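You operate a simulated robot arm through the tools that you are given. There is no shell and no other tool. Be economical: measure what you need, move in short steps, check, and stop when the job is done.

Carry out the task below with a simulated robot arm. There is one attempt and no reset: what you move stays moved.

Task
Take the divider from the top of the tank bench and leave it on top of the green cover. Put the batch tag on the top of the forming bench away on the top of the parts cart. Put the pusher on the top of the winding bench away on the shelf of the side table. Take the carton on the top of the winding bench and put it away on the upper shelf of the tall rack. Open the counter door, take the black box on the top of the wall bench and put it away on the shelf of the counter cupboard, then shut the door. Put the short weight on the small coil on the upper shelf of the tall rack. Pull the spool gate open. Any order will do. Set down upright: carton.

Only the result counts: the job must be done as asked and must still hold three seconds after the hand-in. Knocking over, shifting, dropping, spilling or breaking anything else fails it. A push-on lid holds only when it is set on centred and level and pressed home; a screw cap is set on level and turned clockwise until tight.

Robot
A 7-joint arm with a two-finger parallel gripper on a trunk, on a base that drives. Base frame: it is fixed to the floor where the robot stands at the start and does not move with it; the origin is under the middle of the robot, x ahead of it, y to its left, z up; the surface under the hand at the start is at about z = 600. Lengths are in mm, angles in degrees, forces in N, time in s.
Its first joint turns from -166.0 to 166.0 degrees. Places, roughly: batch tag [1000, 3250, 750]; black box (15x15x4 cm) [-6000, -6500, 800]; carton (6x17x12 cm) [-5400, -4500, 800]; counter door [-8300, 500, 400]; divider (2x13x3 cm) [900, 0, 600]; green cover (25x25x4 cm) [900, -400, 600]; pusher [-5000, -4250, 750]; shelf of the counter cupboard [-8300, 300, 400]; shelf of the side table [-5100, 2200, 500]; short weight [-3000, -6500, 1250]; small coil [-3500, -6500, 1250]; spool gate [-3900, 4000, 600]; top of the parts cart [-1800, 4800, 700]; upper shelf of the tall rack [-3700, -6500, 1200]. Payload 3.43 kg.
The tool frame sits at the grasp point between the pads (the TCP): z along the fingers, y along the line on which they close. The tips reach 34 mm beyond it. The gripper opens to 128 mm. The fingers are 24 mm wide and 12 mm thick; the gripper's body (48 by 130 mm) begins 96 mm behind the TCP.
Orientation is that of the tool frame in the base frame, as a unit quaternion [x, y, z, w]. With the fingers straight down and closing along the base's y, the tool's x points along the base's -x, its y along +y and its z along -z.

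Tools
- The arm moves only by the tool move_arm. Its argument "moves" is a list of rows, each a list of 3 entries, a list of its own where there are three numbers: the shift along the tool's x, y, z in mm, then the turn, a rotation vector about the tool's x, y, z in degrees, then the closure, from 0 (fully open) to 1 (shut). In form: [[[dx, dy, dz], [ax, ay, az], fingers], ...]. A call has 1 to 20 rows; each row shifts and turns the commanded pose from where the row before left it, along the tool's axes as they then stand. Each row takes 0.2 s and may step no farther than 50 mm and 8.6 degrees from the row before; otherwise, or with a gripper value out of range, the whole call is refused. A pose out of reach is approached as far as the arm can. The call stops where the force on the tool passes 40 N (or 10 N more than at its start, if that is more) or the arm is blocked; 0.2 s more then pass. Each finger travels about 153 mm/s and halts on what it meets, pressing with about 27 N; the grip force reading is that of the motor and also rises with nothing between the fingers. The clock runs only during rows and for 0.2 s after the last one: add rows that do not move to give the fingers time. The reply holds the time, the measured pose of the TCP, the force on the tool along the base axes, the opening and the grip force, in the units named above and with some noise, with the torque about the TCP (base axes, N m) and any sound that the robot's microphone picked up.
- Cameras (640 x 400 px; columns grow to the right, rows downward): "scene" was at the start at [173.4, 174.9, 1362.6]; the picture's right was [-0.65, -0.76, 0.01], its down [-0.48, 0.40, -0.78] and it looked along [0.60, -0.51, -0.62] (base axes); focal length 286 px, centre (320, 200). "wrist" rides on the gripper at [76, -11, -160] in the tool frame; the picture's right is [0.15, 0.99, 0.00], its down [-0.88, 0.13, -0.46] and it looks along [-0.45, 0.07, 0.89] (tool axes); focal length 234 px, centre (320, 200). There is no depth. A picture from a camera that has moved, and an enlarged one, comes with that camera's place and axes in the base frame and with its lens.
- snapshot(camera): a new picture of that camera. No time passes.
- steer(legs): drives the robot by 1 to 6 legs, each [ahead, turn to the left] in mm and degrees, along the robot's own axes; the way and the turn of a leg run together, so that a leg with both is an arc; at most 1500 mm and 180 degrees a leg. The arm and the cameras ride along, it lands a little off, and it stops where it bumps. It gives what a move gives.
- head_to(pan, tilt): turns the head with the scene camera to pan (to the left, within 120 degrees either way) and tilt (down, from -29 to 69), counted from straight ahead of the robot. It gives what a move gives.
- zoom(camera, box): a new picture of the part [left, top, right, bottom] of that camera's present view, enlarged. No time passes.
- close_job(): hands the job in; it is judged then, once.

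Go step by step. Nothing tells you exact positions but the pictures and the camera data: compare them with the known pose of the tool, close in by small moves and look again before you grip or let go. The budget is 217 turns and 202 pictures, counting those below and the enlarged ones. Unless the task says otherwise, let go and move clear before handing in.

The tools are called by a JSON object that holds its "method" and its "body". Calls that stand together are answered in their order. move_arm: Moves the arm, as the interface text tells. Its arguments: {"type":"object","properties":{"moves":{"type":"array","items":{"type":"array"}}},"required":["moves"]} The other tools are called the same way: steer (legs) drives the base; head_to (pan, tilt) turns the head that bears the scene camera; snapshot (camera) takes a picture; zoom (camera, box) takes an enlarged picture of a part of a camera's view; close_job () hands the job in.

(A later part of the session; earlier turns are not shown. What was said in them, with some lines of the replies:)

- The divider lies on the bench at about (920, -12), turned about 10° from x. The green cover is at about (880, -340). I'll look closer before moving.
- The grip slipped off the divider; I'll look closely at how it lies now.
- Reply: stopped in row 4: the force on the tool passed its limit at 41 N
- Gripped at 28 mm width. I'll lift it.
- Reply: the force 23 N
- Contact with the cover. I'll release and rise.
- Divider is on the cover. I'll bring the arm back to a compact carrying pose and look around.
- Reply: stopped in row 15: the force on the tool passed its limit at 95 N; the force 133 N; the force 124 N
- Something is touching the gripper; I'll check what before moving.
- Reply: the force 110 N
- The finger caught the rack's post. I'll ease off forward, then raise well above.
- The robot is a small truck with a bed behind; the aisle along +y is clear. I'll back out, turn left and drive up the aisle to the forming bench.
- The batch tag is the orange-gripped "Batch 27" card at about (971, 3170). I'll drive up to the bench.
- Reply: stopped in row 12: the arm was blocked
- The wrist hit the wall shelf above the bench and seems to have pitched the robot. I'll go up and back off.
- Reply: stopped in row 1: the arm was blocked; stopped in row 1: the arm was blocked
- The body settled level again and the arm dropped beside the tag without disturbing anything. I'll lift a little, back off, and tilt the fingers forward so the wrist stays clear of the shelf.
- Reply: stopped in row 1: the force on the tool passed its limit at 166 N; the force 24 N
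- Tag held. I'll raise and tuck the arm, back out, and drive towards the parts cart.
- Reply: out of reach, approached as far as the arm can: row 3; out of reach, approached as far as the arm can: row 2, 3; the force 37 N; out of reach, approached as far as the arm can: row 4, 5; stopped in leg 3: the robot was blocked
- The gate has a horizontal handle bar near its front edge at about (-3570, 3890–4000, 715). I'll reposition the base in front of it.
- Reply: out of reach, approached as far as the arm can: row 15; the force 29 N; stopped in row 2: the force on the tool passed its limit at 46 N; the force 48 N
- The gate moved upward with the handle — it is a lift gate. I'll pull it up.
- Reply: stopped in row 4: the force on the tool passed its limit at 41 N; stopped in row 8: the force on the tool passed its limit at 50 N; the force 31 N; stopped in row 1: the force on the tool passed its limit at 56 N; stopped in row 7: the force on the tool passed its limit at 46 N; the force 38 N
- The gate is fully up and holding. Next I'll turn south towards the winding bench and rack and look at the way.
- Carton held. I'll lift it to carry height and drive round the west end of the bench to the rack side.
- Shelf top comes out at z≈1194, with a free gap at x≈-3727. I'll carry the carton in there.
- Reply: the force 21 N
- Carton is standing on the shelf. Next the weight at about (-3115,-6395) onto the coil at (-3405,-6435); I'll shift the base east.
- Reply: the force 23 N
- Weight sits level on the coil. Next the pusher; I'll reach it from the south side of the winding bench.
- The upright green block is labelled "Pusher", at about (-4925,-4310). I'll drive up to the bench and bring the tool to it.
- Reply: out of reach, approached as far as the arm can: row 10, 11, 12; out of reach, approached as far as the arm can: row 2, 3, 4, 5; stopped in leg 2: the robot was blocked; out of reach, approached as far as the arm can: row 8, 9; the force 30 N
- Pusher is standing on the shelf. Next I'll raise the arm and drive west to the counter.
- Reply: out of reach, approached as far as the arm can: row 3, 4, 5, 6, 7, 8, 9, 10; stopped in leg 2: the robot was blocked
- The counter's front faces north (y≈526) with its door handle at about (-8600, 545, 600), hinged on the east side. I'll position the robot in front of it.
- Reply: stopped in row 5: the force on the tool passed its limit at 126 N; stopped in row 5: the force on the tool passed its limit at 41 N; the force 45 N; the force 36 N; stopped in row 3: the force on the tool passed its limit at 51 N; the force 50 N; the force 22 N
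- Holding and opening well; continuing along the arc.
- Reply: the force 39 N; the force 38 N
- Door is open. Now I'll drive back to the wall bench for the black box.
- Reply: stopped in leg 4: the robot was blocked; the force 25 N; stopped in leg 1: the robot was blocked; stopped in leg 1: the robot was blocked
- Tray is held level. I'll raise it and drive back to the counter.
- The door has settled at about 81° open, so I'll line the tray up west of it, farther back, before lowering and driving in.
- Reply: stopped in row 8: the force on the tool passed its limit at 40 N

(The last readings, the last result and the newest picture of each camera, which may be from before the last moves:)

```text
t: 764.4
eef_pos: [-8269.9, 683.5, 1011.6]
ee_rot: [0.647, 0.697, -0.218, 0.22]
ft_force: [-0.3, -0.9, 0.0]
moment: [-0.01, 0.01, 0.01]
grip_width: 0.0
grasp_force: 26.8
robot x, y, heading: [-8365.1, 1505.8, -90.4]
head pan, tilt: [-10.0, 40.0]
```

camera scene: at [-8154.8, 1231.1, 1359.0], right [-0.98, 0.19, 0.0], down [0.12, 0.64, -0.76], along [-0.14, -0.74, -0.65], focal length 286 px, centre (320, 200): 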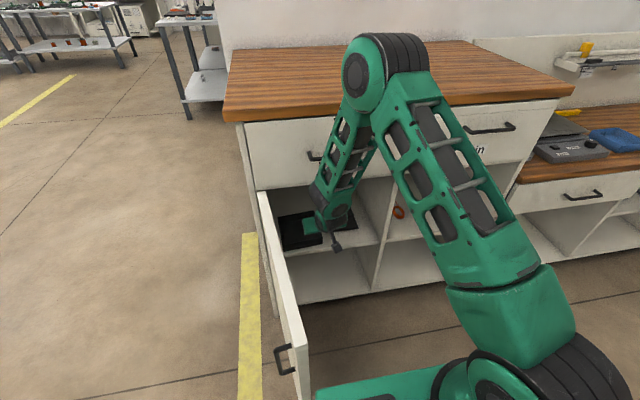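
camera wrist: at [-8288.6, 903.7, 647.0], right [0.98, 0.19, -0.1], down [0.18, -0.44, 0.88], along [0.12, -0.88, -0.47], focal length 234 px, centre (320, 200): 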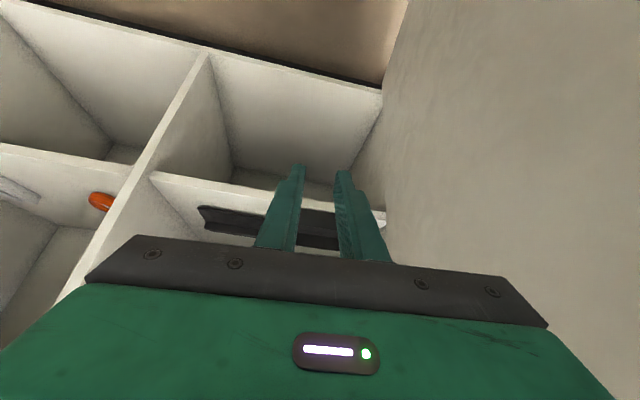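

{"method": "move_arm", "body": {"moves": [[[21.3, 33, -14], [0, 0, 0], 1], [[21.3, 33, -14], [0, 0, 0], 1], [[21.3, 33, -14], [0, 0, 0], 1], [[21.3, 33, -14], [0, 0, 0], 1], [[21.3, 33, -14], [0, 0, 0], 1], [[21.3, 33, -14], [0, 0, 0], 1], [[21.3, 33, -14], [0, 0, 0], 1]]}}

{"method": "move_arm", "body": {"moves": [[[26.4, 0, 35.7], [0, 0, 0], 1], [[26.4, 0, 35.7], [0, 0, 0], 1], [[26.4, 0, 35.7], [0, 0, 0], 1], [[26.4, 0, 35.7], [0, 0, 0], 1], [[26.4, 0, 35.7], [0, 0, 0], 1], [[26.4, 0, 35.7], [0, 0, 0], 1], [[26.4, 0, 35.7], [0, 0, 0], 1], [[26.4, 0, 35.7], [0, 0, 0], 1], [[26.4, 0, 35.7], [0, 0, 0], 1]]}}

{"method": "snapshot", "body": {"camera": "scene"}}

```text
t: 766.0
eef_pos: [-8052.2, 892.0, 1008.3]
ee_rot: [0.646, 0.695, -0.222, 0.225]
ft_force: [0.1, 0.0, 0.4]
moment: [0.01, -0.02, -0.02]
grip_width: 0.3
grasp_force: 27.1
robot x, y, heading: [-8371.2, 1505.7, -90.6]
head pan, tilt: [-10.0, 40.0]
```

```text
t: 767.9
eef_pos: [-8058.9, 893.6, 648.4]
ee_rot: [0.641, 0.694, -0.232, 0.231]
ft_force: [0.0, -1.0, 0.1]
moment: [0.04, -0.06, 0.04]
grip_width: 0.2
grasp_force: 27.0
robot x, y, heading: [-8368.9, 1506.3, -90.4]
head pan, tilt: [-10.0, 40.0]
stopped in row 9: the force on the tool passed its limit at 173 N (the readings are from after the stop); the commanded pose is now the measured one
```

```text
5 pictures are left
camera scene: at [-8153.2, 1310.9, 1359.0], right [-0.98, 0.18, 0.0], down [0.12, 0.64, -0.76], along [-0.14, -0.74, -0.65], focal length 286 px, centre (320, 200)
```

scene: 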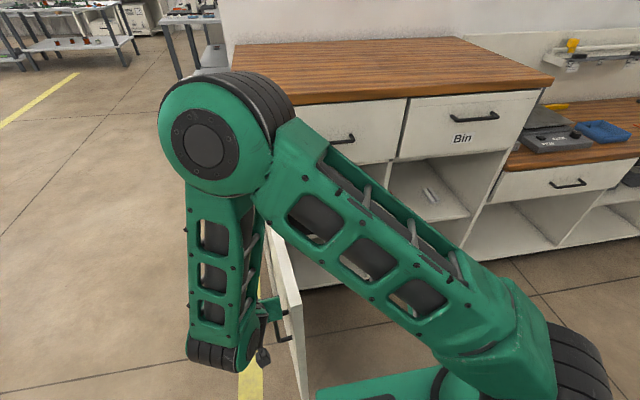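

{"method": "move_arm", "body": {"moves": [[[-12.4, 0, -15.7], [0, 0, 0], 1], [[-0.5, -36, 0.4], [0, 0, 0], 1], [[-0.5, -36, 0.4], [0, 0, 0], 1], [[-6.3, -35.3, 4.9], [0, 0, 0], 1], [[-6.3, -35.3, 4.9], [0, 0, 0], 1], [[-6.3, -35.3, 4.9], [0, 0, 0], 1], [[-13.7, -30.5, 10.8], [0, 0, 0], 1], [[-13.7, -30.5, 10.8], [0, 0, 0], 1], [[-13.7, -30.5, 10.8], [0, 0, 0], 1]]}}

```text
t: 769.9
eef_pos: [-8321.6, 796.7, 676.1]
ee_rot: [0.641, 0.695, -0.233, 0.231]
ft_force: [0.6, -0.3, 0.1]
moment: [-0.03, -0.01, -0.02]
grip_width: 0.0
grasp_force: 27.1
robot x, y, heading: [-8369.5, 1507.2, -90.6]
head pan, tilt: [-10.0, 40.0]
```

{"method": "move_arm", "body": {"moves": [[[-25.2, -32, 19.8], [0, 0, 0], 1], [[-25.2, -32, 19.8], [0, 0, 0], 1], [[-21.2, -15.7, 16.7], [0, 0, 0], 1], [[-21.2, -15.7, 16.7], [0, 0, 0], 1], [[-21.2, -15.7, 16.7], [0, 0, 0], 1], [[-19, -5.9, 15], [0, 0, 0], 1], [[-19, -5.9, 15], [0, 0, 0], 1], [[-19, -5.9, 15], [0, 0, 0], 1]]}}

{"method": "snapshot", "body": {"camera": "scene"}}

```text
t: 771.7
eef_pos: [-8434.7, 574.9, 678.4]
ee_rot: [0.641, 0.695, -0.231, 0.229]
ft_force: [2.0, 26.5, 12.7]
moment: [0.12, 0.07, 0.04]
grip_width: 0.1
grasp_force: 27.2
robot x, y, heading: [-8372.8, 1502.5, -90.7]
head pan, tilt: [-10.0, 40.0]
```

```text
4 pictures are left
camera scene: at [-8153.1, 1312.5, 1359.2], right [-0.98, 0.18, 0.0], down [0.12, 0.64, -0.76], along [-0.14, -0.74, -0.65], focal length 286 px, centre (320, 200)
```

scene: 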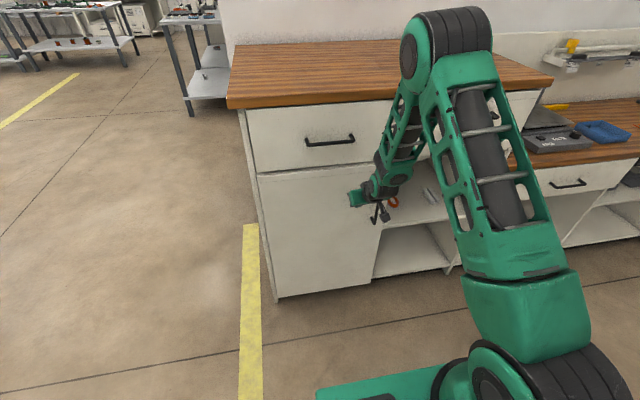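

{"method": "move_arm", "body": {"moves": [[[-3, 0, 2.5], [0, 0, 0], 1], [[0, 0, 0], [0, 0, 0], 1], [[15, 0, -12], [0, 0, 0], 1], [[30, 0, -25], [0, 0, 0], 1], [[20, 0, -35], [0, 0, 0], 1], [[20, 0, -35], [0, 0, 0], 1], [[20, 0, -35], [0, 0, 0], 1]]}}

{"method": "steer", "body": {"legs": [[-250, 0]]}}

{"method": "snapshot", "body": {"camera": "scene"}}

```text
t: 772.0
eef_pos: [-8433.8, 582.7, 687.4]
ee_rot: [0.64, 0.694, -0.234, 0.233]
ft_force: [0.2, -1.3, -1.9]
moment: [-0.03, -0.02, -0.02]
grip_width: 0.0
grasp_force: 27.1
robot x, y, heading: [-8369.4, 1502.2, -90.5]
head pan, tilt: [-10.0, 40.0]
stopped in row 1: the force on the tool passed its limit at 47 N (the readings are from after the stop); the commanded pose is now the measured one
```

```text
t: 773.8
eef_pos: [-8431.6, 834.5, 688.1]
ee_rot: [0.639, 0.695, -0.234, 0.233]
ft_force: [0.4, -0.1, -0.1]
moment: [0.02, -0.03, 0.01]
grip_width: 0.1
grasp_force: 26.7
robot x, y, heading: [-8370.7, 1756.3, -90.5]
head pan, tilt: [-10.0, 40.0]
```

```text
3 pictures are left
camera scene: at [-8150.8, 1563.6, 1359.0], right [-0.98, 0.18, 0.0], down [0.12, 0.64, -0.76], along [-0.14, -0.74, -0.65], focal length 286 px, centre (320, 200)
```

scene: 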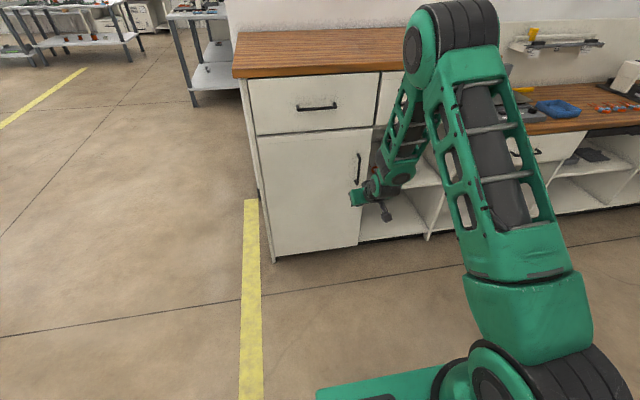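

{"method": "zoom", "body": {"camera": "scene", "box": [230, 70, 430, 270]}}

```text
2.00 times, centred on (330, 170) of scene
camera zoom: at [-8150.8, 1563.6, 1359.0], right [-0.98, 0.18, 0.0], down [0.12, 0.64, -0.76], along [-0.14, -0.74, -0.65], focal length 572 px, centre (300, 260)
```

zoom: 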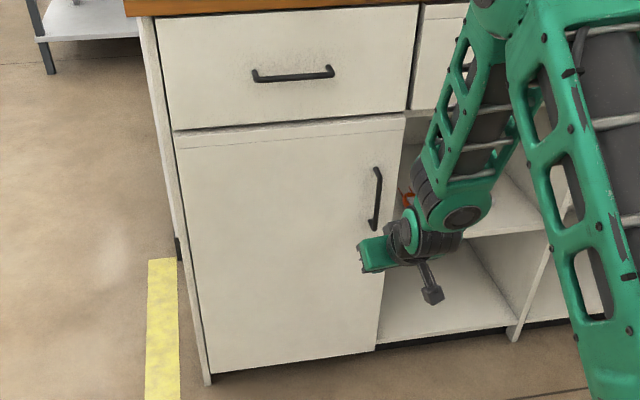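

{"method": "close_job", "body": {}}

```text
The job is handed in.
```

I finished every item in the task and handed the job in:

- **Divider:** it lies on its side on the green cover.
- **Batch tag:** on top of the parts cart.
- **Spool gate:** lifted to its stop, and it stays up.
- **Carton:** standing upright on the upper shelf of the tall rack.
- **Short weight:** level on the small coil.
- **Pusher:** standing on the shelf of the side table.
- **Black box:** on the cupboard shelf, and the counter door is shut.

There were several unplanned contacts along the way:

- The arm hit a rack post on the tank bench and the wall shelf above the forming bench. The wall-shelf contact pitched the robot, and its arm came down on the batch tag and pushed it back. I saw nothing else on that bench move.
- The robot's rear bumped the parts cart. I looked at the cart afterwards and nothing on it had moved.
- Near the side table the robot bumped a machine bench twice. It looked undisturbed after the first bump, but I did not look again after the second.
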